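You operate a simulated robot arm through the tools that you are given. There is no shell and no other tool. Be economical: measure what you need, move in short steps, check, and stop when the job is done.

You run a simulated two-armed robot. Do the job below in one go: nothing can be reset, and whatever is moved stays where it is left.

Task
Wipe the black tile and calibrate the gloss meter on it.
Fine: blue pad, put back; head at TILE, press CAL; end with the head at PARK and the meter off. Set down upright: blue pad. Where these are worked on the way, their far stop is far enough and under half their travel is too little: meter head. What is to be rubbed or washed off counts as gone when no trace of it is left.

It is judged by the outcome, as a careful person would: the job done as asked, and still so three seconds after it is handed in. It fails if anything else is knocked over, pushed out of place, dropped, spilled or broken.

Robot
Two 7-joint arms with fingered hands on one trunk that stands fixed in place. Base frame: the origin is at the foot of the trunk, x ahead of it, y to its left, z up. Units: m, rad, N and s.
The left shoulder is at [0.023, 0.269, 1.072], the right one opposite. Payload 5 kg a hand.
The tool frame of a hand sits at the grasp point between the pads (the TCP): z along the fingers, y along the line on which they close. The tips reach 0.042 m beyond it. The gripper opens to 0.208 m. The gripper's body begins 0.119 m behind the TCP. The gripper is a hand of 4 fingers: y runs from the thumb to the fingers, the wrist lies at [0, 0, -0.317] in the tool frame, and closing takes about 1.5 s.
Orientation is that of the tool frame in the base frame, as a unit quaternion [w, x, y, z]. With the fingers straight down and closing along the base's y, the tool's x points along the base's -x, its y along +y and its z along -z.

Tools
- The arms move only by the tool jog_arm. It takes "left_commands", "right_commands" or both (then of equal length, played together; a hand with none holds still); each is text: rows parted by semicolons, each of 7 numbers parted by spaces: the gripper command, from -1 (shut) to 1 (fully open), values between in proportion, then the shift along the tool's x, y, z in m, then the turn, a rotation vector about the tool's x, y, z in rad. In form: gripper dx dy dz ax ay az; .... A call has 1 to 20 rows; each row shifts and turns the commanded pose from where the row before left it, along the tool's axes as they then stand. A row lasts 0.2 s, in which the tool goes at most 0.05 m and 0.15 rad; a call with a longer step from one row to the next is refused whole, and so is a gripper value outside its range. A pose out of reach is approached as far as the arm can. The call stops where the force on the tool passes 50 N (or 10 N more than at its start, if that is more) or the arm is blocked; 0.2 s more then pass. Each finger travels about 0.153 m/s and halts on what it meets, pressing with about 28 N; the grip force reading is that of the motor and also rises with nothing between the fingers. The clock runs only during rows and for 0.2 s after the last one: add rows that do not move to give the fingers time. It gives the time, the measured TCP pose, the force on the tool (base axes), the opening and the grip force at its end, in the units of the frame above (readings bear some noise), with the torque about the TCP (base axes, N m) and any sound that the robot's microphone picked up.
- Cameras (640 x 400 px; columns grow to the right, rows downward): "scene" is now at [0.1616, -0.0358, 1.3673]; the picture's right is [-0.29, -0.96, 0.00], its down [-0.38, 0.12, -0.92] and it looks along [0.88, -0.27, -0.40] (base axes); focal length 340 px, centre (320, 200). "left" rides on the left gripper at [-0.094, 0.001, -0.146] in its tool frame; the picture's right is [-0.01, -1.00, 0.00], its down [0.84, -0.01, -0.54] and it looks along [0.54, -0.01, 0.84] (tool axes); focal length 280 px, centre (320, 200). "right" rides on the right gripper at [0.093, 0.001, -0.146] in its tool frame; the picture's right is [-0.01, 1.00, 0.00], its down [-0.84, -0.01, -0.54] and it looks along [-0.54, -0.01, 0.84] (tool axes); focal length 280 px, centre (320, 200).
- get_image(camera): a new picture of that camera. It takes no simulated time.
- lift_body(by): slides the trunk up (or, below 0, down) by that many m; the arms and the scene camera ride with it, the base frame stays. It gives what a move gives, with no picture.
- grasp_type(shape, hand): the hand has 4 fingers and takes this shape, open, in about a second: jaw (thumb against the fingers, like two jaws); tri (thumb and two fingers); tip (a fingertip pinch); poke (one finger out to press); point (the index stretched); flat (the hand flat); cup (the hand cupped); fist (a fist). The gripper value then closes the fingers along that shape, each until it touches; the sizes above hold for jaw. It gives what a move gives, with no picture.
- turn_head(pan, tilt): turns the head with the scene camera to pan (to the left, within 1.396 rad either way) and tilt (down, from -0.506 to 1.204), counted from straight ahead of the robot. It gives what a move gives.
- locate(camera, pixels): for up to 12 pixels [column, row] of the newest picture of that camera ("zoom" is the newest enlarged one), the place [x, y, z] in the base frame of the surface seen there, good to about 0.002 m, but the place of the scene camera against the robot may be out by one fixed shift of up to 0.018 m in any direction. It takes no simulated time.
- inspect(camera, box): a new picture of the part [left, top, right, bottom] of that camera's present view, enlarged. It takes no simulated time.
- sign_off(): hands the job in; it is judged then, once.

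Go step by step. Measure first, check grasps and placings, and put right what went wrong. The budget is 80 turns and 44 pictures, counting those below and the enlarged ones. Unless the task says otherwise, let go and move clear before handing in, and close with one line.

The tools are called after "Emit:" as a command line: name --argument value ..., lists and objects as JSON in quotes. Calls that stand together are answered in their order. jog_arm: Moves the arms, as the interface text tells. Its arguments: {"type":"object","properties":{"left_commands":{"type":"string"},"right_commands":{"type":"string"}},"required":[]} The other tools are called the same way: lift_body (by) slides the trunk up or down; grasp_type (shape, hand) gives the hand a shape; turn_head (pan, tilt) turns the head that bears the scene camera; get_image (camera) takes a picture; locate (camera, pixels) gives the place of the surface under pixels of a picture; inspect (camera, box) takes an enlarged picture of a part of a camera's view; sign_off () hands the job in.

At the start:

```text
t: 0.0
left_tool_pos: [0.5704, 0.0381, 1.2194]
left_tcp_rot: [0.0, 0.121, 0.993, 0.0]
left_force: [-0.2, -0.6, 0.8]
left_moment: [0.0, -0.01, 0.01]
left_opening: 0.2079
left_finger_force: 0.0
left_shape: jaw
right_tool_pos: [0.4867, -0.2982, 1.1781]
right_tcp_rot: [0.0, 0.122, 0.993, 0.0]
right_force: [-0.3, 0.6, 0.7]
right_moment: [-0.02, 0.06, 0.01]
right_opening: 0.2077
right_finger_force: 0.0
right_shape: jaw
trunk travel left (down, up): [-0.45, 0.171]
head pan, tilt: [-0.298, 0.407]
```

scene: 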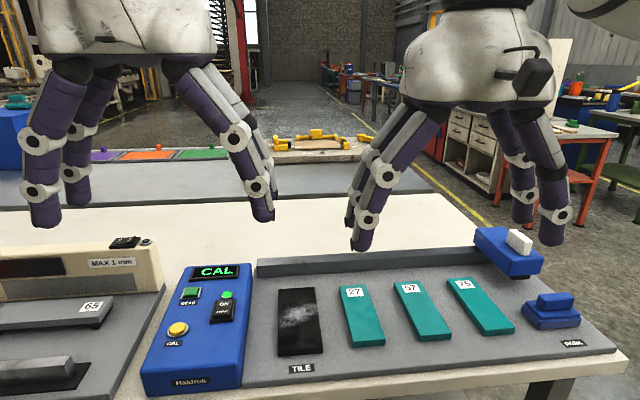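
right: 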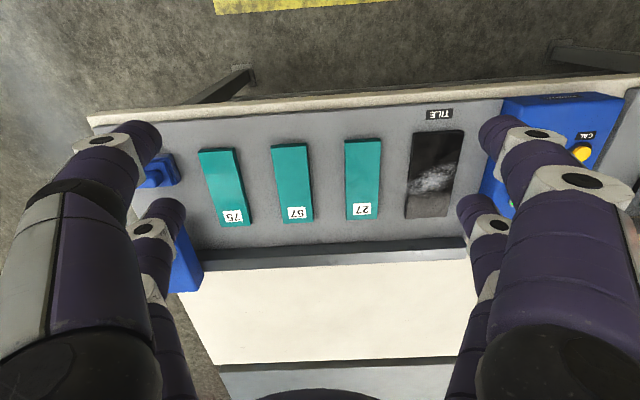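
left: 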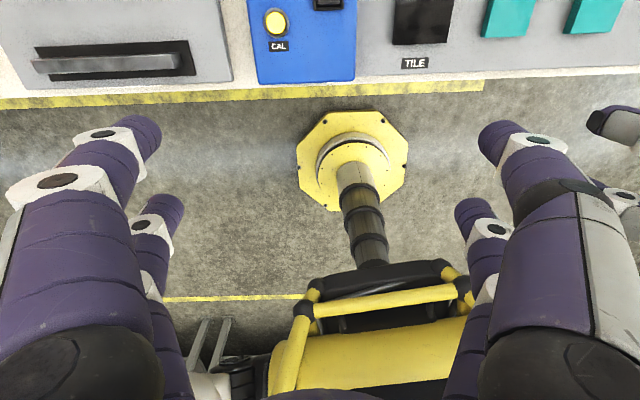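

I see the console at left, a black tile with a smudge at (297,320), and two blue items near (510,250) and (555,310). I'll enlarge these to tell the pad from the head.

Emit:
inspect --camera "scene" --box '[440, 210, 640, 370]'

Emit:
inspect --camera "scene" --box '[130, 240, 350, 400]'

```text
2.50 times, centred on (540, 290) of scene
```

zoom: 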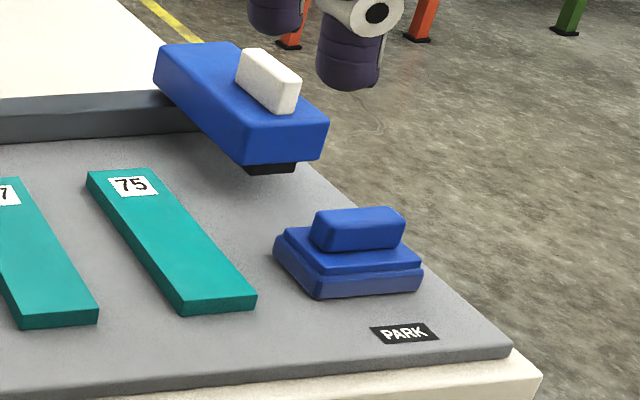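

```text
2.50 times, centred on (240, 320) of scene
```

zoom: 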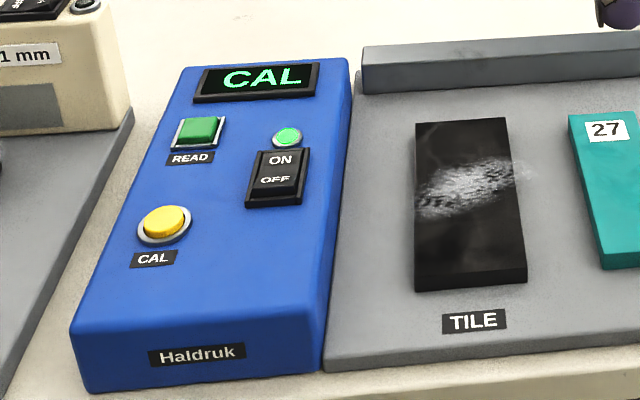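

The head with white grip rides the rear rail (at PARK); the blue pad with its own grip bar stands in front of it. The meter is already ON. Measuring with both cameras.

Emit:
locate --camera "right" --pixels '[[161, 171], [180, 260], [421, 131], [464, 131], [407, 217], [449, 217], [432, 178], [583, 153], [438, 114], [232, 222], [350, 245], [170, 180]]'

Emit:
locate --camera "scene" --pixels '[[555, 300], [539, 296], [573, 294], [518, 240], [540, 258], [278, 356], [323, 354], [281, 289], [313, 289], [178, 328], [302, 368], [227, 312]]'

Emit:
locate --camera "zoom" --pixels '[[165, 218], [280, 160], [275, 185], [270, 200], [460, 190], [420, 215], [515, 170], [202, 130], [470, 280], [430, 60], [400, 80], [580, 70]]'

```text
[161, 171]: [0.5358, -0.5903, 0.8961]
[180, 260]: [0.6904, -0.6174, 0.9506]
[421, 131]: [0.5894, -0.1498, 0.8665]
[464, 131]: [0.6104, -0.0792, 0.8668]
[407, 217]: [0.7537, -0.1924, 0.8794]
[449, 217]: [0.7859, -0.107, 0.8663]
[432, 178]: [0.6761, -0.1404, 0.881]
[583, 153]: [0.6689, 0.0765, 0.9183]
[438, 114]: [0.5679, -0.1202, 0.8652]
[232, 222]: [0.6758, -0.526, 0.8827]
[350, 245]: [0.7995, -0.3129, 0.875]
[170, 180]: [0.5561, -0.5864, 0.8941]
```

```text
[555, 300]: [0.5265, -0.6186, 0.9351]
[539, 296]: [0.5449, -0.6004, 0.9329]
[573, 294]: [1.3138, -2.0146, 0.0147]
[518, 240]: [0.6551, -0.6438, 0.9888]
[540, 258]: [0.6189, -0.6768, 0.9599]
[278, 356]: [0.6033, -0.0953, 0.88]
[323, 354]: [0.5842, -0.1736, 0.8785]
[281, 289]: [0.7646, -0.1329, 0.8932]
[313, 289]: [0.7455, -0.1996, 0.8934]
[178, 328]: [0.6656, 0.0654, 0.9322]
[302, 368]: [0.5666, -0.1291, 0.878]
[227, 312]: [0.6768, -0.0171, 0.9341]
```

```text
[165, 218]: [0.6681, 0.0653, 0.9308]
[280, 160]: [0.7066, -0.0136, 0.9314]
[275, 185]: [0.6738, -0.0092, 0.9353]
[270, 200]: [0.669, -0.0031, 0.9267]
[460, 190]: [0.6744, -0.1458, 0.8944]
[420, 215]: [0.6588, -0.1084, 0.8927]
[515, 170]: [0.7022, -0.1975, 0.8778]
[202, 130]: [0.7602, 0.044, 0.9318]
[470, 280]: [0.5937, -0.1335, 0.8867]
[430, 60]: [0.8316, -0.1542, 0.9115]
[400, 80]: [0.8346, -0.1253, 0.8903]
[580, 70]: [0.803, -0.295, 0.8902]
```

The wrist camera and scene differ by about (+0.0015, +0.010, −0.0125), which I'll add to scene readings. Next a closer head view of the pad and head.

Emit:
turn_head --pan -0.75 --tilt 0.6

Emit:
get_image --camera "scene"

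Emit:
inspect --camera "right" --box '[380, 90, 500, 230]'

```text
t: 0.9
left_tool_pos: [0.5702, 0.0374, 1.22]
left_tcp_rot: [0.0, 0.121, 0.993, 0.0]
left_force: [-0.7, 1.1, 0.2]
left_moment: [0.0, 0.0, -0.03]
left_opening: 0.2082
left_finger_force: 0.0
left_shape: jaw
right_tool_pos: [0.4869, -0.298, 1.1775]
right_tcp_rot: [0.001, 0.122, 0.993, 0.001]
right_force: [-0.3, 0.2, 0.2]
right_moment: [0.01, 0.0, 0.01]
right_opening: 0.2078
right_finger_force: 0.0
right_shape: jaw
trunk travel left (down, up): [-0.45, 0.171]
head pan, tilt: [-0.75, 0.6]
```

```text
38 pictures are left
```

scene: 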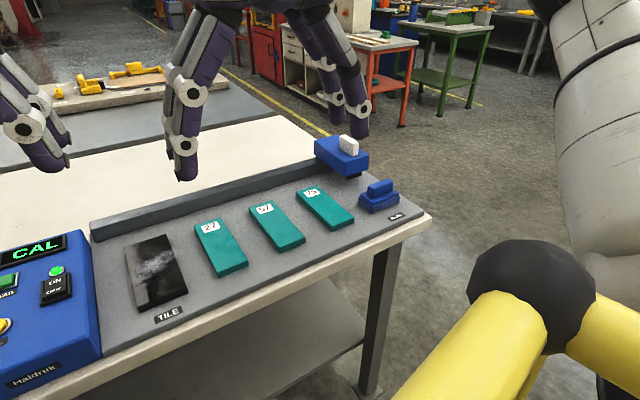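

```text
2.86 times, centred on (440, 160) of right
```

zoom: 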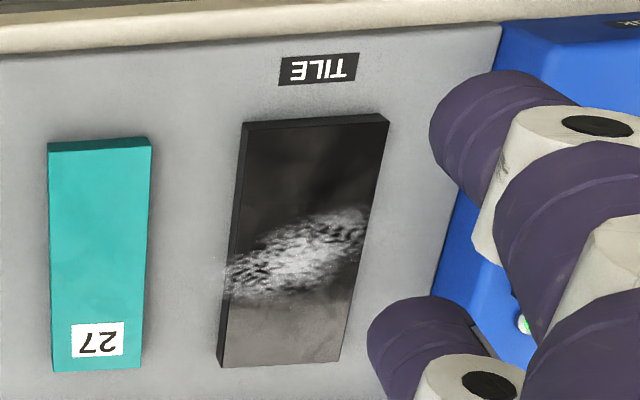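

The smudge is a diagonal band across the tile (zoom 225–370, 205–300). Measuring its extent, and enlarging the pad and head.

Emit:
locate --camera "zoom" --pixels '[[244, 130], [387, 120], [220, 360], [338, 360], [230, 265], [232, 297], [365, 212], [358, 250], [310, 208], [295, 297], [150, 150], [143, 365]]'

Emit:
inspect --camera "scene" --box '[300, 125, 420, 225]'

```text
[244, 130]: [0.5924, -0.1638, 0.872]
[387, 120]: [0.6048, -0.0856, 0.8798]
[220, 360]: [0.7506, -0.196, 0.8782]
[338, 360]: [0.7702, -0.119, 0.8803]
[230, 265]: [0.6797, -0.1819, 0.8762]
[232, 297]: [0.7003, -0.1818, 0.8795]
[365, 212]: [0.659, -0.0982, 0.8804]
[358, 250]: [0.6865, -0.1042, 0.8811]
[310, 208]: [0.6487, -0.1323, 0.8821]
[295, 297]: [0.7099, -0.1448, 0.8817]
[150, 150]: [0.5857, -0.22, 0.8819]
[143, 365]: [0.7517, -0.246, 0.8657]
```

```text
4.00 times, centred on (360, 175) of scene
```

zoom: 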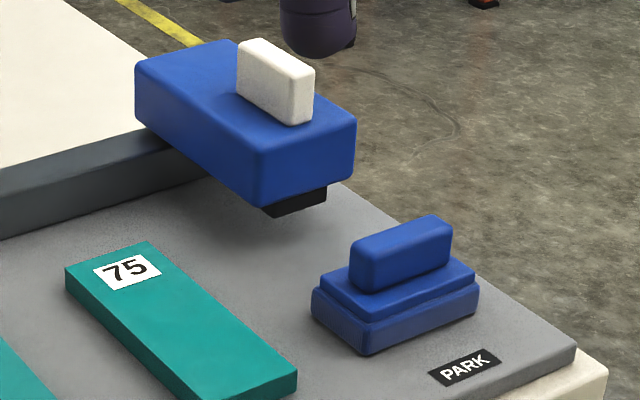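

Emit:
locate --camera "zoom" --pixels '[[362, 246], [440, 219], [370, 268], [370, 285], [447, 255], [315, 300], [367, 348], [476, 300], [330, 275], [462, 370], [400, 255], [470, 265]]'

Emit:
locate --camera "zoom" --pixels '[[245, 46], [302, 72], [240, 80], [298, 115], [311, 75], [262, 165], [352, 125], [140, 70], [230, 45], [270, 195], [300, 205], [150, 150]]'

```text
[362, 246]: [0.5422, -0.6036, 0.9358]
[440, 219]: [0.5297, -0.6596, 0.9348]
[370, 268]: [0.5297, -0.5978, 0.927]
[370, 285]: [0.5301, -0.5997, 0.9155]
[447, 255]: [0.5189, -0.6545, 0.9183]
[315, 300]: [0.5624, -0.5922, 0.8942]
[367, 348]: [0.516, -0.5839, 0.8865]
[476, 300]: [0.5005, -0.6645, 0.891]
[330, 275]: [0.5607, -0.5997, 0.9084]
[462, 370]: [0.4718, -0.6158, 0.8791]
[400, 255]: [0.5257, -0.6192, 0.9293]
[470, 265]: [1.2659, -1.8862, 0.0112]
```

```text
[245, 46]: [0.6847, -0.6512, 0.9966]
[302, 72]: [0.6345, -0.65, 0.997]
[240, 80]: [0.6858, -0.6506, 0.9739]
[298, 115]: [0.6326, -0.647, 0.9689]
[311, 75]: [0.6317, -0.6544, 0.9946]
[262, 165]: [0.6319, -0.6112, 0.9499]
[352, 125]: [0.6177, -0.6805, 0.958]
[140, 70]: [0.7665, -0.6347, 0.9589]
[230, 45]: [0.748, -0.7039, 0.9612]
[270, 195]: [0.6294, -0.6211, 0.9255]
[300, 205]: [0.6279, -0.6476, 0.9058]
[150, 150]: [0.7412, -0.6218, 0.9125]
```

Pad grip bar centre comes to about (0.534, −0.619), top z ≈ 0.9225, its long side along the rail (yaw ≈ −11.5°). I'll go above it at z 1.08, turn the right hand 87.5° so that it closes across the bar, and half-close the fingers.

Emit:
jog_arm --right_commands "1 -0.0154 -0.0375 0.0122 0 0 0;1 -0.0154 -0.0375 0.0122 0 0 0;1 -0.0154 -0.0375 0.0122 0 0 0;1 -0.0154 -0.0375 0.0122 0 0 0;1 -0.0154 -0.0375 0.0122 0 0 0;1 -0.0154 -0.0375 0.0122 0 0 0;1 -0.0154 -0.0375 0.0122 0 0 0;1 -0.0154 -0.0375 0.0122 0 0 0;-0.2 0 0 0 0 0 0.1388;-0.2 0 0 0 0 0 0.1388;-0.2 0 0 0 0 0 0.1388;-0.2 0 0 0 0 0 0.1388;-0.2 0 0 0 0 0 0.1388;-0.2 0 0 0 0 0 0.1388;-0.2 0 0 0 0 0 0.1388;-0.2 0 0 0 0 0 0.1388;-0.2 0 0 0 0 0 0.1388;-0.2 0 0 0 0 0 0.1388;-0.2 0 0 0 0 0 0.1388"

Emit:
get_image --camera "right"

Emit:
get_image --camera "scene"

```text
t: 4.9
left_tool_pos: [0.5695, 0.0375, 1.221]
left_tcp_rot: [-0.001, 0.12, 0.993, -0.001]
left_force: [-0.8, 0.0, -0.2]
left_moment: [-0.13, -0.05, 0.01]
left_opening: 0.2078
left_finger_force: 0.1
left_shape: jaw
right_tool_pos: [0.718, -0.8322, 1.1818]
right_tcp_rot: [-0.004, 0.756, 0.655, -0.003]
right_force: [-0.9, -0.6, 1.2]
right_moment: [-0.05, -0.08, 0.03]
right_opening: 0.0831
right_finger_force: 0.1
right_shape: jaw
right hand out of reach, approached as far as the arm can: row 13, 14, 15, 16, 17, 18, 19
trunk travel left (down, up): [-0.45, 0.171]
head pan, tilt: [-0.75, 0.6]
```

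```text
35 pictures are left
```

right: 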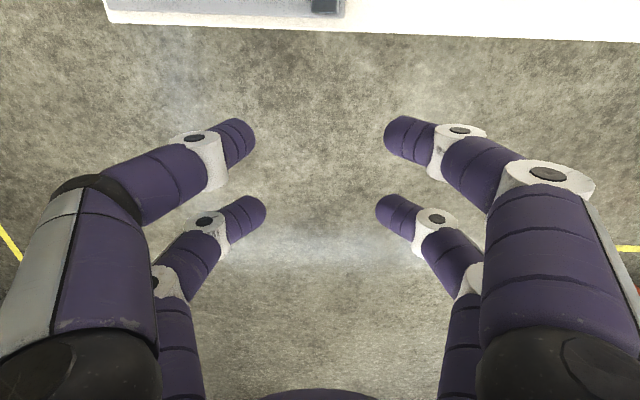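

```text
34 pictures are left
```

scene: 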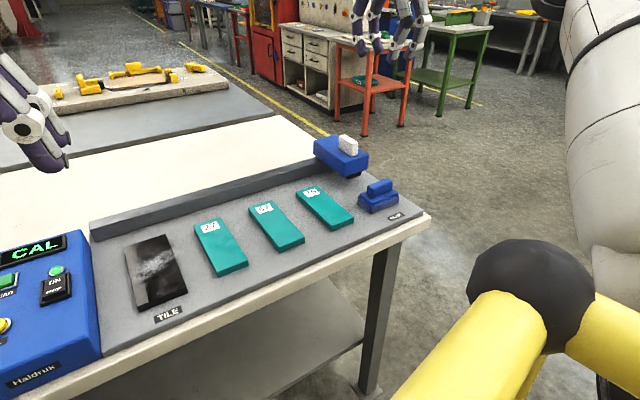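

That turn direction is out of reach there and the arm drifted outward (hand now at (0.718, −0.832, 1.18), clear of everything). I'll turn back and see where it settles.

Emit:
jog_arm --right_commands "-0.2 0 0 0 0 0 -0.1388;-0.2 0 0 0 0 0 -0.1388;-0.2 0 0 0 0 0 -0.1388;-0.2 0 0 0 0 0 -0.1388;-0.2 0 0 0 0 0 -0.1388;-0.2 0 0 0 0 0 -0.1388;-0.2 0 0 0 0 0 -0.1388;-0.2 0 0 0 0 0 -0.1388;-0.2 0 0 0 0 0 -0.1388;-0.2 0 0 0 0 0 -0.1388;-0.2 0 0 0 0 0 -0.1388;-0.2 0 0 0 0 0 0"

```text
t: 7.5
left_tool_pos: [0.57, 0.0378, 1.2214]
left_tcp_rot: [0.0, 0.121, 0.993, 0.0]
left_force: [0.4, 0.6, -0.4]
left_moment: [-0.01, 0.0, -0.02]
left_opening: 0.208
left_finger_force: 0.0
left_shape: jaw
right_tool_pos: [0.7195, -0.8326, 1.1801]
right_tcp_rot: [-0.002, 0.096, 0.995, 0.0]
right_force: [-0.5, 0.3, -0.8]
right_moment: [0.0, -0.03, 0.04]
right_opening: 0.0831
right_finger_force: 0.0
right_shape: jaw
trunk travel left (down, up): [-0.45, 0.171]
head pan, tilt: [-0.75, 0.6]
```

The hand's yaw is now 11°, aligned with the rail. I'll return above the pad and try the opposite turn, part way.

Emit:
jog_arm --right_commands "-0.2 0.0279 0.0217 0.0085 0 0 0;-0.2 0.0279 0.0217 0.0085 0 0 0;-0.2 0.0279 0.0217 0.0085 0 0 0;-0.2 0.0279 0.0217 0.0085 0 0 0;-0.2 0.0279 0.0217 0.0085 0 0 0;-0.2 0.0279 0.0217 0.0085 0 0 0;-0.2 0.0279 0.0217 0.0085 0 0 0;-0.2 0.0279 0.0217 0.0085 0 0 0;-0.2 0 0 0 0 0 -0.1428;-0.2 0 0 0 0 0 -0.1428;-0.2 0 0 0 0 0 -0.1428;-0.2 0 0 0 0 0 -0.1428;-0.2 0 0 0 0 0 -0.1428"

```text
t: 10.3
left_tool_pos: [0.5703, 0.0387, 1.2205]
left_tcp_rot: [0.001, 0.121, 0.993, 0.0]
left_force: [-0.3, -0.4, -0.2]
left_moment: [0.0, 0.0, 0.04]
left_opening: 0.2081
left_finger_force: 0.0
left_shape: jaw
right_tool_pos: [0.5327, -0.6198, 1.1126]
right_tcp_rot: [-0.002, -0.258, 0.966, 0.0]
right_force: [-0.2, -0.3, 0.1]
right_moment: [-0.01, -0.01, 0.01]
right_opening: 0.083
right_finger_force: 0.1
right_shape: jaw
trunk travel left (down, up): [-0.45, 0.171]
head pan, tilt: [-0.75, 0.6]
```

That direction is reachable so far; finishing the turn.

Emit:
jog_arm --right_commands "-0.2 0 0 0 0 0 -0.1428;-0.2 0 0 0 0 0 -0.1428;-0.2 0 0 0 0 0 -0.1428;-0.2 0 0 0 0 0 -0.1428;-0.2 0 0 0 0 0 -0.1428;-0.2 0 0 0 0 0 -0.1428"

Emit:
get_image --camera "right"

```text
t: 11.7
left_tool_pos: [0.5699, 0.0385, 1.2201]
left_tcp_rot: [0.001, 0.121, 0.993, 0.0]
left_force: [-0.7, 0.8, -0.6]
left_moment: [0.0, 0.0, 0.03]
left_opening: 0.2079
left_finger_force: 0.1
left_shape: jaw
right_tool_pos: [0.533, -0.6192, 1.1127]
right_tcp_rot: [-0.001, -0.637, 0.771, 0.001]
right_force: [-0.1, 0.1, -0.7]
right_moment: [0.0, -0.01, 0.03]
right_opening: 0.0832
right_finger_force: 0.0
right_shape: jaw
trunk travel left (down, up): [-0.45, 0.171]
head pan, tilt: [-0.75, 0.6]
```

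```text
33 pictures are left
```

right: 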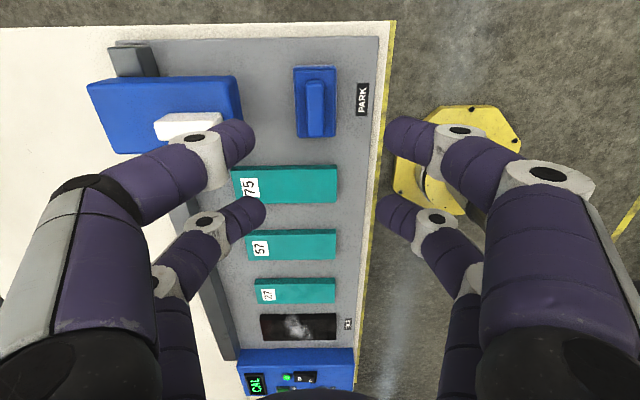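

Pad and bar are visible at (315,100), oriented with the image axes. Locating them precisely with this camera.

Emit:
locate --camera "right" --pixels '[[308, 84], [323, 84], [308, 130], [323, 130], [295, 68], [334, 68], [297, 136], [335, 136], [190, 118], [160, 128], [299, 100], [315, 105]]'

Emit:
inspect --camera "right" --box '[240, 40, 400, 160]'

```text
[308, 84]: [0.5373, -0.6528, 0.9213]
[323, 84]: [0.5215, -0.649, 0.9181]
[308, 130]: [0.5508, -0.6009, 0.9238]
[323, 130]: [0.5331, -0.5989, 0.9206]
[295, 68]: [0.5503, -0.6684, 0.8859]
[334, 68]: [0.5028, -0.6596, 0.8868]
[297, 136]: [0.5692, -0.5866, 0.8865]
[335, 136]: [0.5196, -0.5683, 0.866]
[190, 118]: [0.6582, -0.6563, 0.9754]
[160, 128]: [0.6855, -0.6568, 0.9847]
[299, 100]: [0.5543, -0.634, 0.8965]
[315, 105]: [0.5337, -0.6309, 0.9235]
```

```text
3.33 times, centred on (320, 100) of right
```

zoom: 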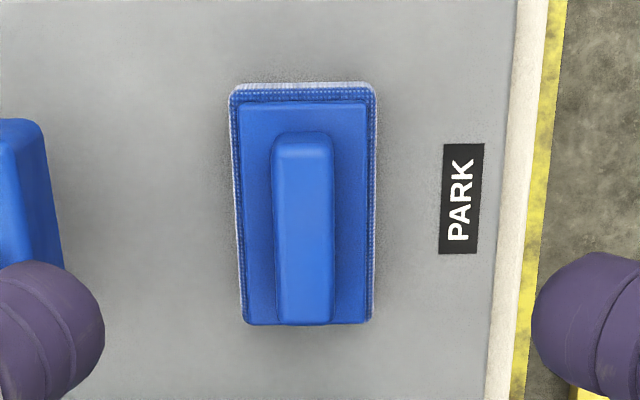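

Bar centre (0.536, −0.625), top z 0.922, plate below it ≈ 0.898. Descending to TCP z 0.947 (tips ≈ 0.905) before closing.

Emit:
jog_arm --right_commands "-0.2 0.0056 -0.0038 0.033 0 0 0;-0.2 0 0 0.033 0 0 0;-0.2 0 0 0.033 0 0 0;-0.2 0 0 0.033 0 0 0;-0.2 0 0 0.0337 0 0 0;-0.2 0 0 0 0 0 0"

Emit:
get_image --camera "right"

Emit:
inspect --camera "scene" --box '[300, 90, 460, 230]'

```text
t: 13.1
left_tool_pos: [0.5703, 0.0387, 1.2217]
left_tcp_rot: [0.0, 0.121, 0.993, -0.001]
left_force: [1.5, -0.6, -0.1]
left_moment: [-0.01, 0.04, 0.05]
left_opening: 0.208
left_finger_force: 0.1
left_shape: jaw
right_tool_pos: [0.5366, -0.6251, 0.9467]
right_tcp_rot: [-0.002, -0.635, 0.772, 0.001]
right_force: [-1.7, 0.6, 2.1]
right_moment: [0.0, -0.11, 0.11]
right_opening: 0.0827
right_finger_force: 0.0
right_shape: jaw
trunk travel left (down, up): [-0.45, 0.171]
head pan, tilt: [-0.75, 0.6]
```

```text
31 pictures are left
```

right: 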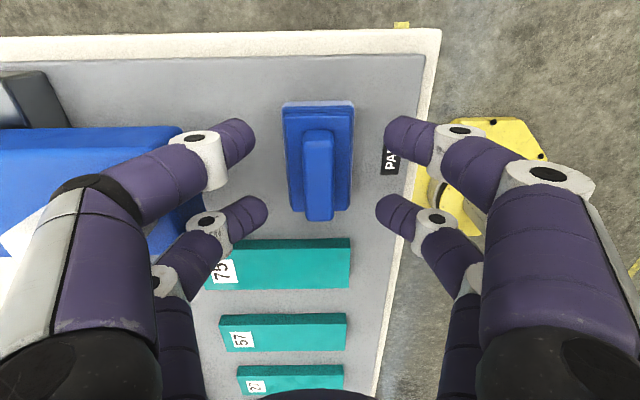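

```text
2.86 times, centred on (380, 160) of scene
```

zoom: 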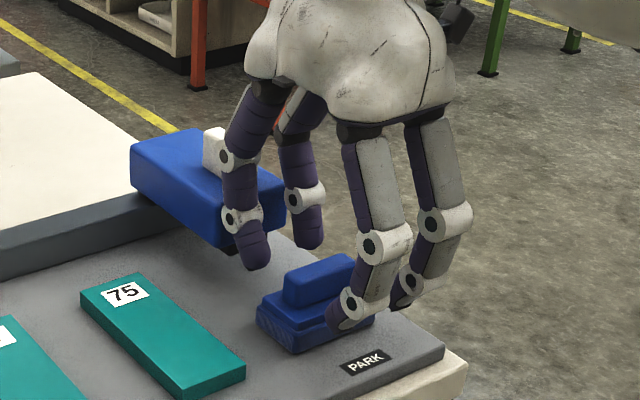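

Fingers straddle the bar evenly (bar at column 318, fingertips 255/385). Closing.

Emit:
jog_arm --right_commands "-1 0 0 0 0 0 0;-1 0 0 0 0 0 0;-1 0 0 0 0 0 0;-1 0 0 0 0 0 0;-1 0 0 0 0 0 0"

Emit:
get_image --camera "right"

```text
t: 14.3
left_tool_pos: [0.5688, 0.0374, 1.2195]
left_tcp_rot: [0.0, 0.121, 0.993, 0.0]
left_force: [-0.3, -0.5, 0.4]
left_moment: [-0.02, 0.03, 0.0]
left_opening: 0.208
left_finger_force: 0.1
left_shape: jaw
right_tool_pos: [0.5353, -0.6259, 0.9446]
right_tcp_rot: [-0.001, -0.636, 0.772, 0.002]
right_force: [-0.1, 0.4, 0.5]
right_moment: [0.02, -0.02, -0.01]
right_opening: 0.0102
right_finger_force: 27.9
right_shape: jaw
trunk travel left (down, up): [-0.45, 0.171]
head pan, tilt: [-0.75, 0.6]
```

```text
29 pictures are left
```

right: 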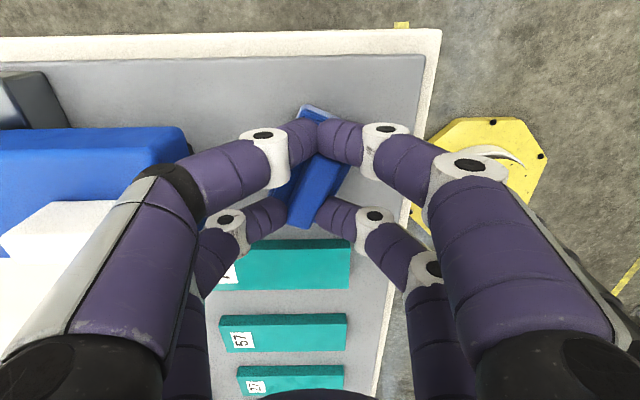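

The bar looks twisted in the grip and the opening (0.010) is below the bar width. Looking closer.

Emit:
inspect --camera "right" --box '[220, 80, 420, 260]'

Emit:
inspect --camera "scene" --box '[320, 130, 440, 230]'

```text
2.22 times, centred on (320, 170) of right
```

zoom: 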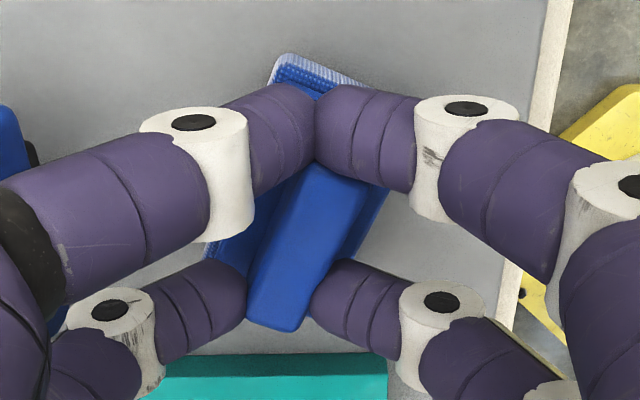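

```text
4.00 times, centred on (380, 180) of scene
```

zoom: 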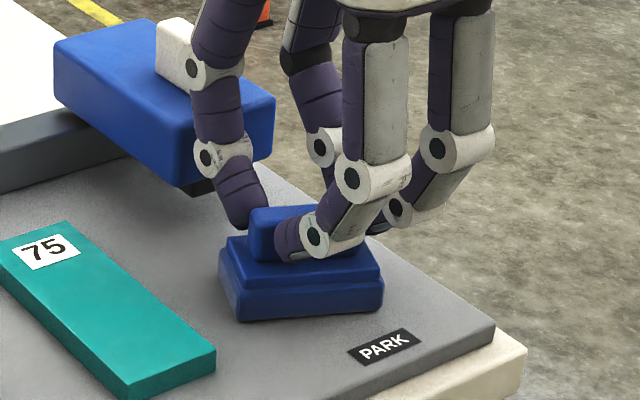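

The upper finger pair closed past the bar's end and turned the pad ~25°. I'll measure where the finger pairs lie relative to the bar.

Emit:
locate --camera "right" --pixels '[[308, 128], [334, 128], [278, 208], [328, 210], [319, 150], [335, 163], [290, 222], [308, 228], [345, 170], [317, 165], [300, 215], [302, 108]]'

```text
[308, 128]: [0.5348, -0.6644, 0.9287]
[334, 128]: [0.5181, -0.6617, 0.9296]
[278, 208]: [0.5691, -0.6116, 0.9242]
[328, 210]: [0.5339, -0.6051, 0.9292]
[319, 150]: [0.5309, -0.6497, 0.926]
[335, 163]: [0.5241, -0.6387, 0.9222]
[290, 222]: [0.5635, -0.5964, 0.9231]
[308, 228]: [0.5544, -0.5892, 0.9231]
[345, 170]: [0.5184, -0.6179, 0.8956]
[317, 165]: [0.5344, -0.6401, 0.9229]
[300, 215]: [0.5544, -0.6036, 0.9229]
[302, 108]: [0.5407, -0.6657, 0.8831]
```

Finger pairs are ~0.055 m apart, as long as the bar, so the bar is a poor grip; the 0.05×0.08 pad body is better. First I turn the pad back by 0.385 rad with the present grip, then release and turn the hand back.

Emit:
jog_arm --right_commands "-1 0 0 0 0 0 -0.128;-1 0 0 0 0 0 -0.128;-1 0 0 0 0 0 -0.129;-1 0 0 0 0 0 0;-0.2 0 0 0 0 0 0;-0.2 0 0 0 0 0 0;-0.2 0 0 0 0 0 0;-0.2 0 0 -0.03 0 0 0.128;-0.2 0 0 -0.03 0 0 0.128;-0.2 0 0 -0.02 0 0 0.129;-0.2 0 0 0 0 0 0"

Emit:
get_image --camera "right"

```text
t: 16.7
left_tool_pos: [0.5722, 0.0368, 1.2183]
left_tcp_rot: [0.0, 0.122, 0.993, 0.0]
left_force: [1.7, -0.7, -1.3]
left_moment: [0.21, 0.24, -0.02]
left_opening: 0.2079
left_finger_force: 0.0
left_shape: jaw
right_tool_pos: [0.5363, -0.6257, 1.025]
right_tcp_rot: [-0.003, -0.634, 0.773, 0.002]
right_force: [1.1, -1.2, -0.7]
right_moment: [0.11, 0.17, 0.01]
right_opening: 0.083
right_finger_force: 0.0
right_shape: jaw
trunk travel left (down, up): [-0.45, 0.171]
head pan, tilt: [-0.75, 0.6]
```

```text
26 pictures are left
```

right: 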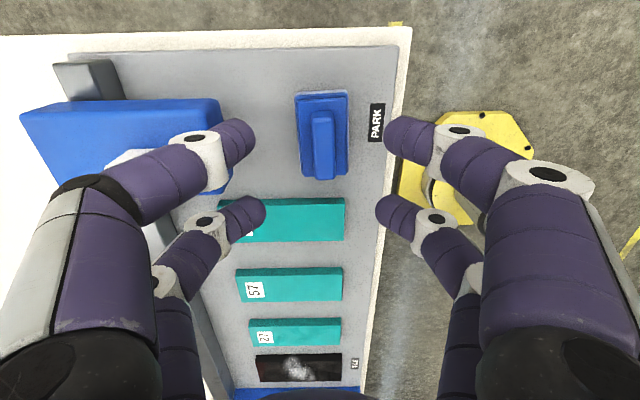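

The pad is straight again. Locating it.

Emit:
locate --camera "right" --pixels '[[296, 94], [346, 91], [300, 170], [348, 168], [312, 112], [332, 112], [315, 176], [333, 176], [305, 105], [207, 135]]'

```text
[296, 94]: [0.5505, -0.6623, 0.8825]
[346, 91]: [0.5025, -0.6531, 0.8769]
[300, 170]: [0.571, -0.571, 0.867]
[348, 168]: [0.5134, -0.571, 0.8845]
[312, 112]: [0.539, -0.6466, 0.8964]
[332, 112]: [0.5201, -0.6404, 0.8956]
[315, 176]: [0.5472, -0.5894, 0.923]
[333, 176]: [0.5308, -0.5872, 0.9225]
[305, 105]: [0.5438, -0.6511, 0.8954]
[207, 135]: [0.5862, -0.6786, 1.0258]
```

Pad centre is now (0.534, −0.616), straight. Lowering so the tips come beside the pad body (TCP z 0.921), then closing across its short side.

Emit:
jog_arm --right_commands "-0.2 -0.0091 0.0041 0 0 0 0;-0.2 0 0 0.035 0 0 0;-0.2 0 0 0.035 0 0 0;-0.2 0 0 0.034 0 0 0;-0.2 0 0 0 0 0 0;-1 0 0 0 0 0 0;-1 0 0 0 0 0 0;-1 0 0 0 0 0 0;-1 0 0 0 0 0 0;-1 0 0 0 0 0 0"

Emit:
get_image --camera "right"

```text
t: 18.9
left_tool_pos: [0.5683, 0.0394, 1.2208]
left_tcp_rot: [0.001, 0.121, 0.993, -0.002]
left_force: [-0.3, -0.1, -1.3]
left_moment: [-0.01, -0.03, 0.04]
left_opening: 0.2078
left_finger_force: 0.1
left_shape: jaw
right_tool_pos: [0.5311, -0.6159, 0.9256]
right_tcp_rot: [-0.001, -0.636, 0.772, -0.001]
right_force: [2.1, -3.7, 45.6]
right_moment: [0.39, 0.91, 0.08]
right_opening: 0.0446
right_finger_force: 27.8
right_shape: jaw
trunk travel left (down, up): [-0.45, 0.171]
head pan, tilt: [-0.75, 0.6]
```

```text
25 pictures are left
```

right: 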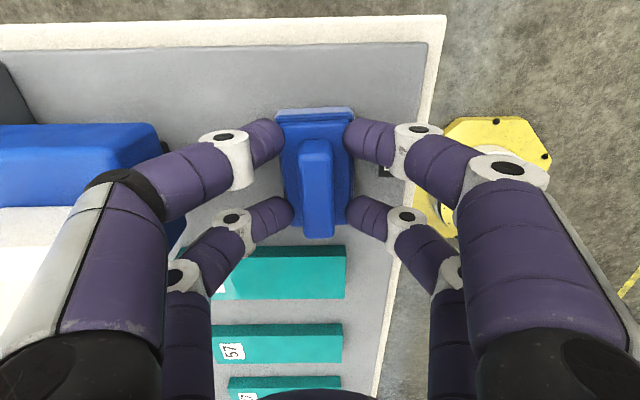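

The grip is even, but 46 N up means the tips are pressing on the plate. I'll open, raise to TCP z 0.938, and close again.

Emit:
jog_arm --right_commands "-0.3 0 0 -0.004 0 0 0;-0.3 0 0 -0.010 0 0 0;-0.3 0 0 -0.003 0 0 0;-1 0 0 0 0 0 0;-1 0 0 0 0 0 0;-1 0 0 0 0 0 0;-1 0 0 0 0 0 0;-1 0 0 0 0 0 0"

Emit:
inspect --camera "scene" --box '[320, 130, 440, 230]'

```text
t: 20.7
left_tool_pos: [0.57, 0.0378, 1.2201]
left_tcp_rot: [0.0, 0.121, 0.993, 0.0]
left_force: [0.3, 0.3, 0.0]
left_moment: [-0.02, 0.04, 0.0]
left_opening: 0.2079
left_finger_force: 0.1
left_shape: jaw
right_tool_pos: [0.5336, -0.6166, 0.9386]
right_tcp_rot: [-0.003, -0.636, 0.772, 0.001]
right_force: [0.5, 0.1, -0.5]
right_moment: [-0.01, 0.01, 0.0]
right_opening: 0.0218
right_finger_force: 27.6
right_shape: jaw
trunk travel left (down, up): [-0.45, 0.171]
head pan, tilt: [-0.75, 0.6]
```

```text
4.00 times, centred on (380, 180) of scene
```

zoom: 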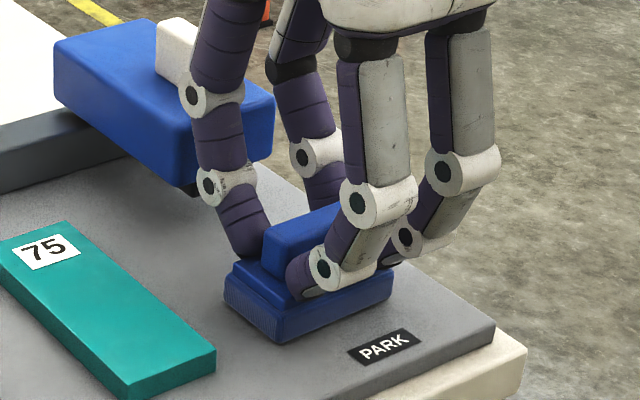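

Now the opening is 0.022 with no force, so the fingers seem to hold the bar itself. Checking from above.

Emit:
inspect --camera "right" --box '[220, 80, 420, 260]'

```text
2.22 times, centred on (320, 170) of right
```

zoom: 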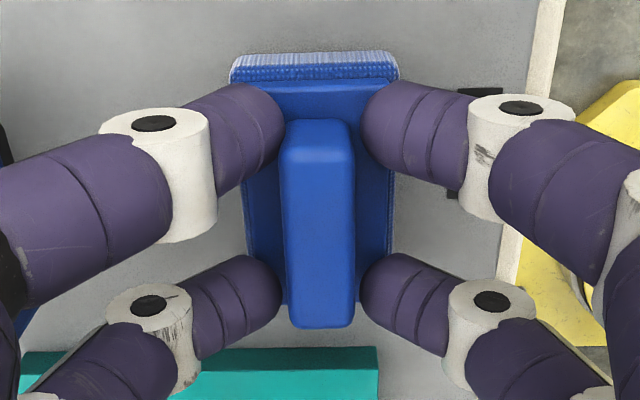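

All four tips now hold the bar symmetrically with no twist. Lifting 5 cm to test.

Emit:
jog_arm --right_commands "-1 0 0 -0.01 0 0 0;-1 0 0 -0.02 0 0 0;-1 0 0 -0.02 0 0 0;-1 0 0 0 0 0 0"

Emit:
inspect --camera "scene" --box '[300, 100, 440, 230]'

```text
t: 21.7
left_tool_pos: [0.5698, 0.0375, 1.2196]
left_tcp_rot: [0.0, 0.121, 0.993, 0.001]
left_force: [1.4, 0.8, 0.3]
left_moment: [0.02, -0.01, -0.01]
left_opening: 0.2079
left_finger_force: 0.0
left_shape: jaw
right_tool_pos: [0.5329, -0.6159, 0.9888]
right_tcp_rot: [-0.003, -0.635, 0.772, 0.001]
right_force: [-0.2, -0.4, -0.8]
right_moment: [-0.01, 0.04, 0.0]
right_opening: 0.0216
right_finger_force: 27.7
right_shape: jaw
trunk travel left (down, up): [-0.45, 0.171]
head pan, tilt: [-0.75, 0.6]
```

```text
3.08 times, centred on (370, 165) of scene
```

zoom: 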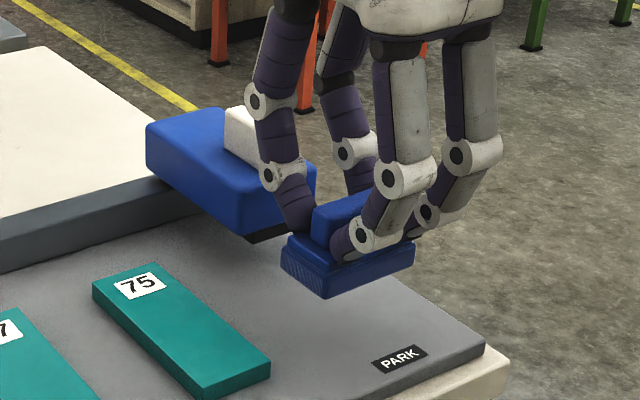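

The pad is held firmly. Moving the left arm aside and carrying the pad over the tile at safe height.

Emit:
jog_arm --right_commands "-1 0 0 -0.012 0 0 0;-1 -0.0411 -0.0045 0 0 0 0;-1 -0.0411 -0.0045 0 0 0 0;-1 -0.0411 -0.0045 0 0 0 0;-1 -0.0411 -0.0045 0 0 0 0;-1 -0.0411 -0.0045 0 0 0 0;-1 -0.0411 -0.0045 0 0 0 0;-1 -0.0411 -0.0045 0 0 0 0;-1 -0.0411 -0.0045 0 0 0 0;-1 -0.0411 -0.0045 0 0 0 0;-1 -0.0411 -0.0045 0 0 0 0;-1 -0.0411 -0.0045 0 0 0 0;-1 -0.0411 -0.0045 0 0 0 0;-1 0 0 0 0 0 0" --left_commands "1 0 0.04 0 0 0 0;1 0 0.04 0 0 0 0;1 0 0.04 0 0 0 0;1 0 0.04 0 0 0 0;1 0 0.04 0 0 0 0;1 0 0 0 0 0 0;1 0 0 0 0 0 0;1 0 0 0 0 0 0;1 0 0 0 0 0 0;1 0 0 0 0 0 0;1 0 0 0 0 0 0;1 0 0 0 0 0 0;1 0 0 0 0 0 0;1 0 0 0 0 0 0"

Emit:
turn_head --pan -0.2 --tilt 0.65

Emit:
get_image --camera "scene"

Emit:
get_image --camera "right"

```text
t: 24.7
left_tool_pos: [0.6187, 0.2295, 1.2215]
left_tcp_rot: [-0.001, 0.121, 0.993, 0.0]
left_force: [0.4, 0.5, -0.2]
left_moment: [0.06, -0.05, 0.01]
left_opening: 0.208
left_finger_force: 0.0
left_shape: jaw
right_tool_pos: [0.68, -0.1416, 1.0008]
right_tcp_rot: [-0.003, -0.635, 0.773, 0.001]
right_force: [-0.6, 0.3, -1.3]
right_moment: [0.05, 0.01, 0.01]
right_opening: 0.0216
right_finger_force: 28.0
right_shape: jaw
trunk travel left (down, up): [-0.45, 0.171]
head pan, tilt: [-0.75, 0.6]
```

```text
t: 25.7
left_tool_pos: [0.6169, 0.2321, 1.2207]
left_tcp_rot: [0.001, 0.12, 0.993, 0.0]
left_force: [0.2, 0.1, -0.6]
left_moment: [0.0, -0.03, 0.0]
left_opening: 0.2078
left_finger_force: 0.0
left_shape: jaw
right_tool_pos: [0.6807, -0.141, 1.0022]
right_tcp_rot: [-0.002, -0.635, 0.772, 0.0]
right_force: [-0.3, 0.3, 0.0]
right_moment: [0.01, 0.03, 0.03]
right_opening: 0.0214
right_finger_force: 27.9
right_shape: jaw
trunk travel left (down, up): [-0.45, 0.171]
head pan, tilt: [-0.201, 0.649]
```

```text
21 pictures are left
```

scene: 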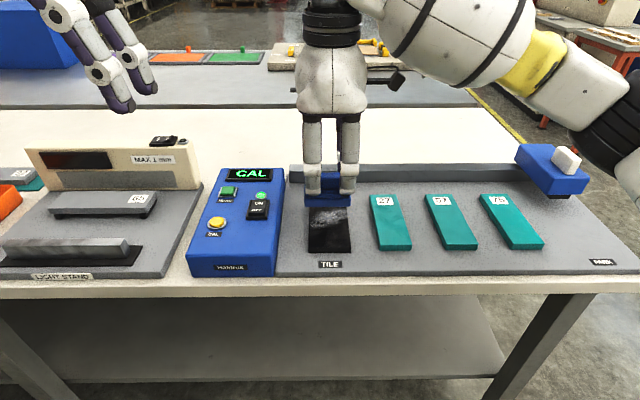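

```text
20 pictures are left
```

right: 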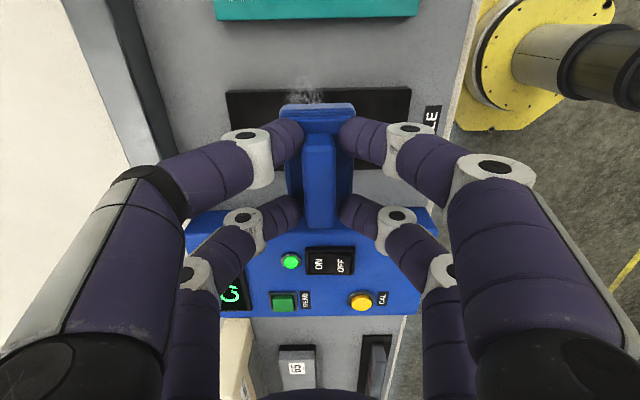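

The pad hovers over the tile with a trace visible past its edge at (305,90). Lowering to near-contact.

Emit:
jog_arm --right_commands "-1 0 0 0.03 0 0 0;-1 0 0 0.014 0 0 0;-1 0 0 0.003 0 0 0;-1 0 0 0 0 0 0"

Emit:
locate --camera "scene" --pixels '[[284, 170], [281, 215], [275, 260], [217, 223], [257, 213], [259, 205], [350, 248], [310, 250], [331, 264], [377, 198]]'

```text
t: 26.7
left_tool_pos: [0.6163, 0.2313, 1.222]
left_tcp_rot: [0.0, 0.122, 0.993, 0.0]
left_force: [0.3, 0.3, 0.1]
left_moment: [0.01, 0.0, -0.01]
left_opening: 0.2081
left_finger_force: 0.1
left_shape: jaw
right_tool_pos: [0.6797, -0.1417, 0.9539]
right_tcp_rot: [-0.001, -0.635, 0.773, 0.001]
right_force: [0.0, 0.9, -0.3]
right_moment: [-0.01, -0.04, 0.03]
right_opening: 0.0213
right_finger_force: 28.0
right_shape: jaw
trunk travel left (down, up): [-0.45, 0.171]
head pan, tilt: [-0.201, 0.649]
```

```text
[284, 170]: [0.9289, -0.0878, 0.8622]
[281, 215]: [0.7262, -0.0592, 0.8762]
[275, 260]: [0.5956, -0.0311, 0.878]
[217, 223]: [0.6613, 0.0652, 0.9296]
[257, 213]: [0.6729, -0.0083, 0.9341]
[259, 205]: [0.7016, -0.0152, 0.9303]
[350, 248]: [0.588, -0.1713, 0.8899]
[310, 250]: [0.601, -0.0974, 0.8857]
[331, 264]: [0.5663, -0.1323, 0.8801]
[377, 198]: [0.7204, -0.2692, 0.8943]
```

No contact yet at 0.954. Lowering 3 mm more.

Emit:
jog_arm --right_commands "-1 0 0 0.001 0 0 0;-1 0 0 0.001 0 0 0;-1 0 0 0.001 0 0 0;-1 0 0 0 0 0 0"

```text
t: 27.7
left_tool_pos: [0.6161, 0.2316, 1.2205]
left_tcp_rot: [0.0, 0.121, 0.993, 0.0]
left_force: [-0.1, -0.1, -1.6]
left_moment: [-0.01, 0.01, 0.0]
left_opening: 0.2078
left_finger_force: 0.0
left_shape: jaw
right_tool_pos: [0.6798, -0.1409, 0.9525]
right_tcp_rot: [0.0, -0.636, 0.772, 0.0]
right_force: [-0.2, -2.3, 21.9]
right_moment: [0.24, 0.29, 0.1]
right_opening: 0.0215
right_finger_force: 27.9
right_shape: jaw
trunk travel left (down, up): [-0.45, 0.171]
head pan, tilt: [-0.201, 0.649]
```

22 N of contact. Backing off slightly and wiping with overlapping strokes.

Emit:
jog_arm --right_commands "-1 0 0.02 -0.0007 0 0 0;-1 0 0.02 0 0 0 0;-1 0.02 0 0 0 0 0;-1 0 -0.02 0 0 0 0;-1 0 -0.02 0 0 0 0;-1 0 -0.02 0 0 0 0;-1 0 -0.02 0 0 0 0;-1 -0.02 0 0 0 0 0;-1 0 0.02 0 0 0 0;-1 0 0.02 0 0 0 0;-1 0 0.02 0 0 0 0;-1 0 0.02 0 0 0 0;-1 -0.015 0 0 0 0 0;-1 0 -0.02 0 0 0 0;-1 0 -0.02 0 0 0 0;-1 0 -0.02 0 0 0 0;-1 0 -0.02 0 0 0 0;-1 0.035 0 0 0 0 0;-1 0 0.02 0 0 0 0;-1 0 0.02 0 0 0 0"

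```text
t: 31.9
left_tool_pos: [0.6168, 0.2321, 1.2212]
left_tcp_rot: [0.0, 0.121, 0.993, -0.001]
left_force: [0.1, 0.6, 0.1]
left_moment: [0.02, 0.05, 0.02]
left_opening: 0.2079
left_finger_force: 0.1
left_shape: jaw
right_tool_pos: [0.6753, -0.163, 0.9531]
right_tcp_rot: [-0.001, -0.636, 0.772, 0.001]
right_force: [10.4, -2.9, 27.6]
right_moment: [0.06, -0.78, 0.0]
right_opening: 0.0211
right_finger_force: 27.7
right_shape: jaw
trunk travel left (down, up): [-0.45, 0.171]
head pan, tilt: [-0.201, 0.649]
```

Steady 15–28 N. Now cross strokes, then lift and move right to look.

Emit:
jog_arm --right_commands "-1 0.01 0.03 0 0 0 0;-1 -0.0225 0 0 0 0 0;-1 -0.0225 0 0 0 0 0;-1 0 -0.015 0 0 0 0;-1 0.0225 0 0 0 0 0;-1 0.0225 0 0 0 0 0;-1 0 -0.015 0 0 0 0;-1 -0.0225 0 0 0 0 0;-1 -0.0225 0 0 0 0 0;-1 0 -0.015 0 0 0 0;-1 0.0225 0 0 0 0 0;-1 0.0225 0 0 0 0 0;-1 0 -0.015 0 0 0 0;-1 -0.0225 0 0 0 0 0;-1 -0.0225 0 0 0 0 0;-1 0.0075 0.015 0 0 0 0;-1 0.0075 0.015 0 0 0 0;-1 0 0 -0.04 0 0 0;-1 0.045 0 -0.01 0 0 0;-1 0.045 0 -0.01 0 0 0"

Emit:
inspect --camera "scene" --box '[270, 180, 390, 280]'

```text
t: 36.1
left_tool_pos: [0.6159, 0.2333, 1.2224]
left_tcp_rot: [0.001, 0.121, 0.993, 0.0]
left_force: [-1.5, -0.6, 1.0]
left_moment: [0.04, -0.15, -0.03]
left_opening: 0.208
left_finger_force: 0.1
left_shape: jaw
right_tool_pos: [0.6629, -0.2314, 1.012]
right_tcp_rot: [-0.001, -0.637, 0.771, 0.001]
right_force: [-0.6, -0.1, -0.7]
right_moment: [-0.05, -0.07, 0.02]
right_opening: 0.0212
right_finger_force: 28.2
right_shape: jaw
trunk travel left (down, up): [-0.45, 0.171]
head pan, tilt: [-0.201, 0.649]
```

```text
4.00 times, centred on (330, 230) of scene
```

zoom: 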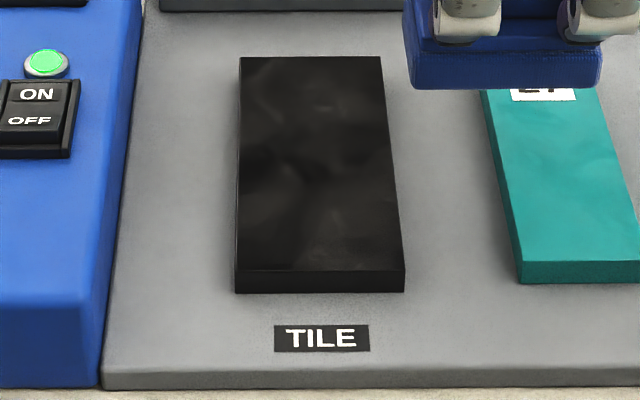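

The tile is clean. Carrying the pad back over its place at (0.5355, −0.624), lowering to just above the plate.

Emit:
jog_arm --right_commands "-1 0.04095 0.0127 0 0 0 0;-1 0.04095 0.0127 0 0 0 0;-1 0.04095 0.0127 0 0 0 0;-1 0.04095 0.0128 0 0 0 0;-1 0.04095 0 0 0 0 0;-1 0.04095 0 0 0 0 0;-1 0.04095 0 0 0 0 0;-1 0.04095 0 0 0 0 0;-1 0.04095 0 0 0 0 0;-1 0.04095 0 0 0 0 0;-1 0 0 0 0 0 0;-1 0 0 0.03 0 0 0;-1 0 0 0.03 0 0 0;-1 0 0 0.008 0 0 0;-1 0 0 0 0 0 0"

```text
t: 39.3
left_tool_pos: [0.617, 0.2308, 1.2213]
left_tcp_rot: [0.0, 0.121, 0.993, 0.0]
left_force: [-0.1, 1.4, -1.0]
left_moment: [-0.04, 0.0, -0.02]
left_opening: 0.2079
left_finger_force: 0.1
left_shape: jaw
right_tool_pos: [0.5336, -0.6215, 0.9458]
right_tcp_rot: [-0.002, -0.636, 0.772, 0.001]
right_force: [-1.1, -0.8, -0.8]
right_moment: [-0.01, -0.02, 0.04]
right_opening: 0.0213
right_finger_force: 28.2
right_shape: jaw
trunk travel left (down, up): [-0.45, 0.171]
head pan, tilt: [-0.201, 0.649]
```

Small correction, lower to the plate, open gently, and rise.

Emit:
jog_arm --right_commands "-1 0.0021 -0.0023 0 0 0 0;-1 0 0 0.004 0 0 0;-1 0 0 0.0025 0 0 0;-1 0 0 0 0 0 0;-0.4 0 0 0 0 0 0;-0.4 0 0 0 0 0 0;-0.4 0 0 0 0 0 0;-0.4 0 0 -0.02 0 0 0;-0.4 0 0 -0.04 0 0 0;-0.4 0 0 -0.04 0 0 0;-0.2 0 0 -0.04 0 0 0;-0.2 0 0 0 0 0 0"

Emit:
get_image --camera "right"

```text
t: 41.4
left_tool_pos: [0.6177, 0.2321, 1.2211]
left_tcp_rot: [0.0, 0.121, 0.993, 0.0]
left_force: [-1.1, -0.6, -0.3]
left_moment: [0.14, -0.03, -0.04]
left_opening: 0.2078
left_finger_force: 0.1
left_shape: jaw
right_tool_pos: [0.522, -0.6248, 0.9384]
right_tcp_rot: [-0.061, -0.633, 0.77, 0.052]
right_force: [3.7, 3.1, 8.9]
right_moment: [-0.09, -0.5, 0.14]
right_opening: 0.0471
right_finger_force: 0.0
right_shape: jaw
trunk travel left (down, up): [-0.45, 0.171]
head pan, tilt: [-0.201, 0.649]
stopped in row 10 (right hand): the force on the tool passed its limit (the readings are from after the stop); the commanded pose is now the measured one
```

```text
18 pictures are left
```

right: 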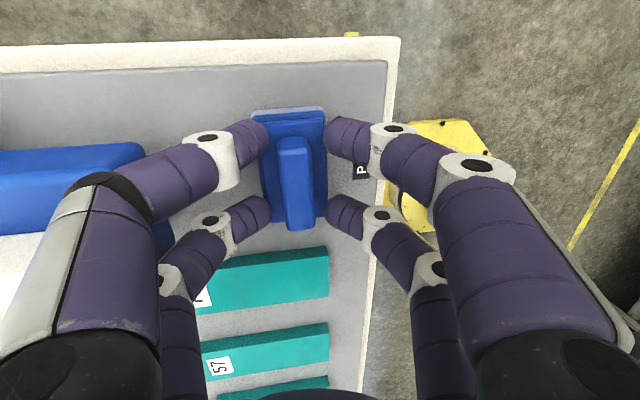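

The retreat was stopped: the hand is tilted and has shifted at z 0.938, so something caught. Looking before moving.

Emit:
turn_head --pan -0.75 --tilt 0.6

Emit:
inspect --camera "scene" --box '[300, 90, 460, 230]'

Emit:
inspect --camera "right" --box '[120, 90, 360, 260]'

```text
t: 42.4
left_tool_pos: [0.6169, 0.2318, 1.2206]
left_tcp_rot: [0.0, 0.121, 0.993, 0.0]
left_force: [-0.5, 0.7, -0.9]
left_moment: [-0.02, -0.01, 0.01]
left_opening: 0.208
left_finger_force: 0.0
left_shape: jaw
right_tool_pos: [0.5215, -0.6268, 0.9414]
right_tcp_rot: [-0.062, -0.632, 0.77, 0.053]
right_force: [3.6, -4.2, 28.4]
right_moment: [0.36, -1.69, -0.32]
right_opening: 0.0362
right_finger_force: 28.0
right_shape: jaw
trunk travel left (down, up): [-0.45, 0.171]
head pan, tilt: [-0.75, 0.6]
```

```text
2.86 times, centred on (380, 160) of scene
```

zoom: 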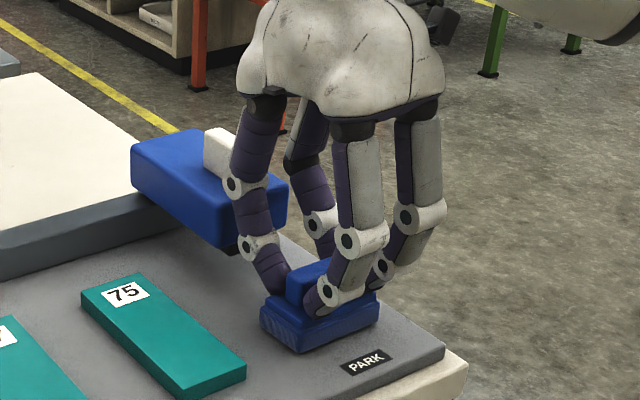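

```text
2.35 times, centred on (240, 175) of right
```

zoom: 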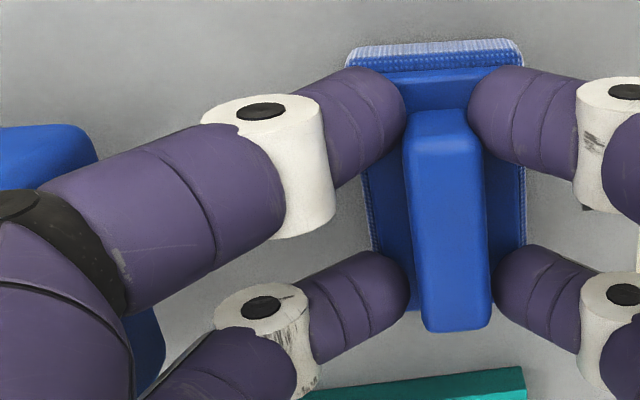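

The pad still stands flat; the hand is tilted 0.16 rad about base y, which suggests the forward fingers' knuckles caught on the head's lower edge while opening. I'll ease the hand back upright with the fingers nearly closed around the bar.

Emit:
jog_arm --right_commands "-0.68 -0.0017 -0.004 -0.001 0.052 -0.01 0;-0.68 -0.0017 -0.004 -0.001 0.052 -0.01 0;-0.68 -0.0017 -0.004 0 0.052 -0.01 0;-0.68 0 0 0 0 0 0"

Emit:
inspect --camera "scene" --box '[320, 110, 440, 230]'

```text
t: 43.4
left_tool_pos: [0.6171, 0.2315, 1.2205]
left_tcp_rot: [0.0, 0.122, 0.993, 0.0]
left_force: [-0.5, 0.5, 0.3]
left_moment: [0.0, -0.01, -0.02]
left_opening: 0.2079
left_finger_force: 0.2
left_shape: jaw
right_tool_pos: [0.5351, -0.6227, 0.9398]
right_tcp_rot: [-0.002, -0.636, 0.772, 0.002]
right_force: [0.0, 0.7, -0.6]
right_moment: [-0.03, -0.02, -0.04]
right_opening: 0.0326
right_finger_force: 27.8
right_shape: jaw
trunk travel left (down, up): [-0.45, 0.171]
head pan, tilt: [-0.75, 0.6]
```

```text
3.33 times, centred on (380, 170) of scene
```

zoom: 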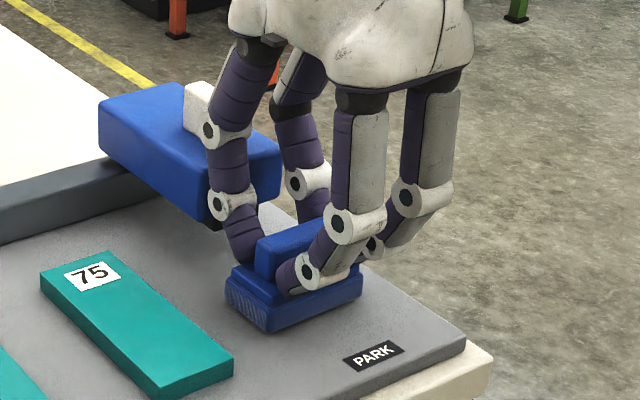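

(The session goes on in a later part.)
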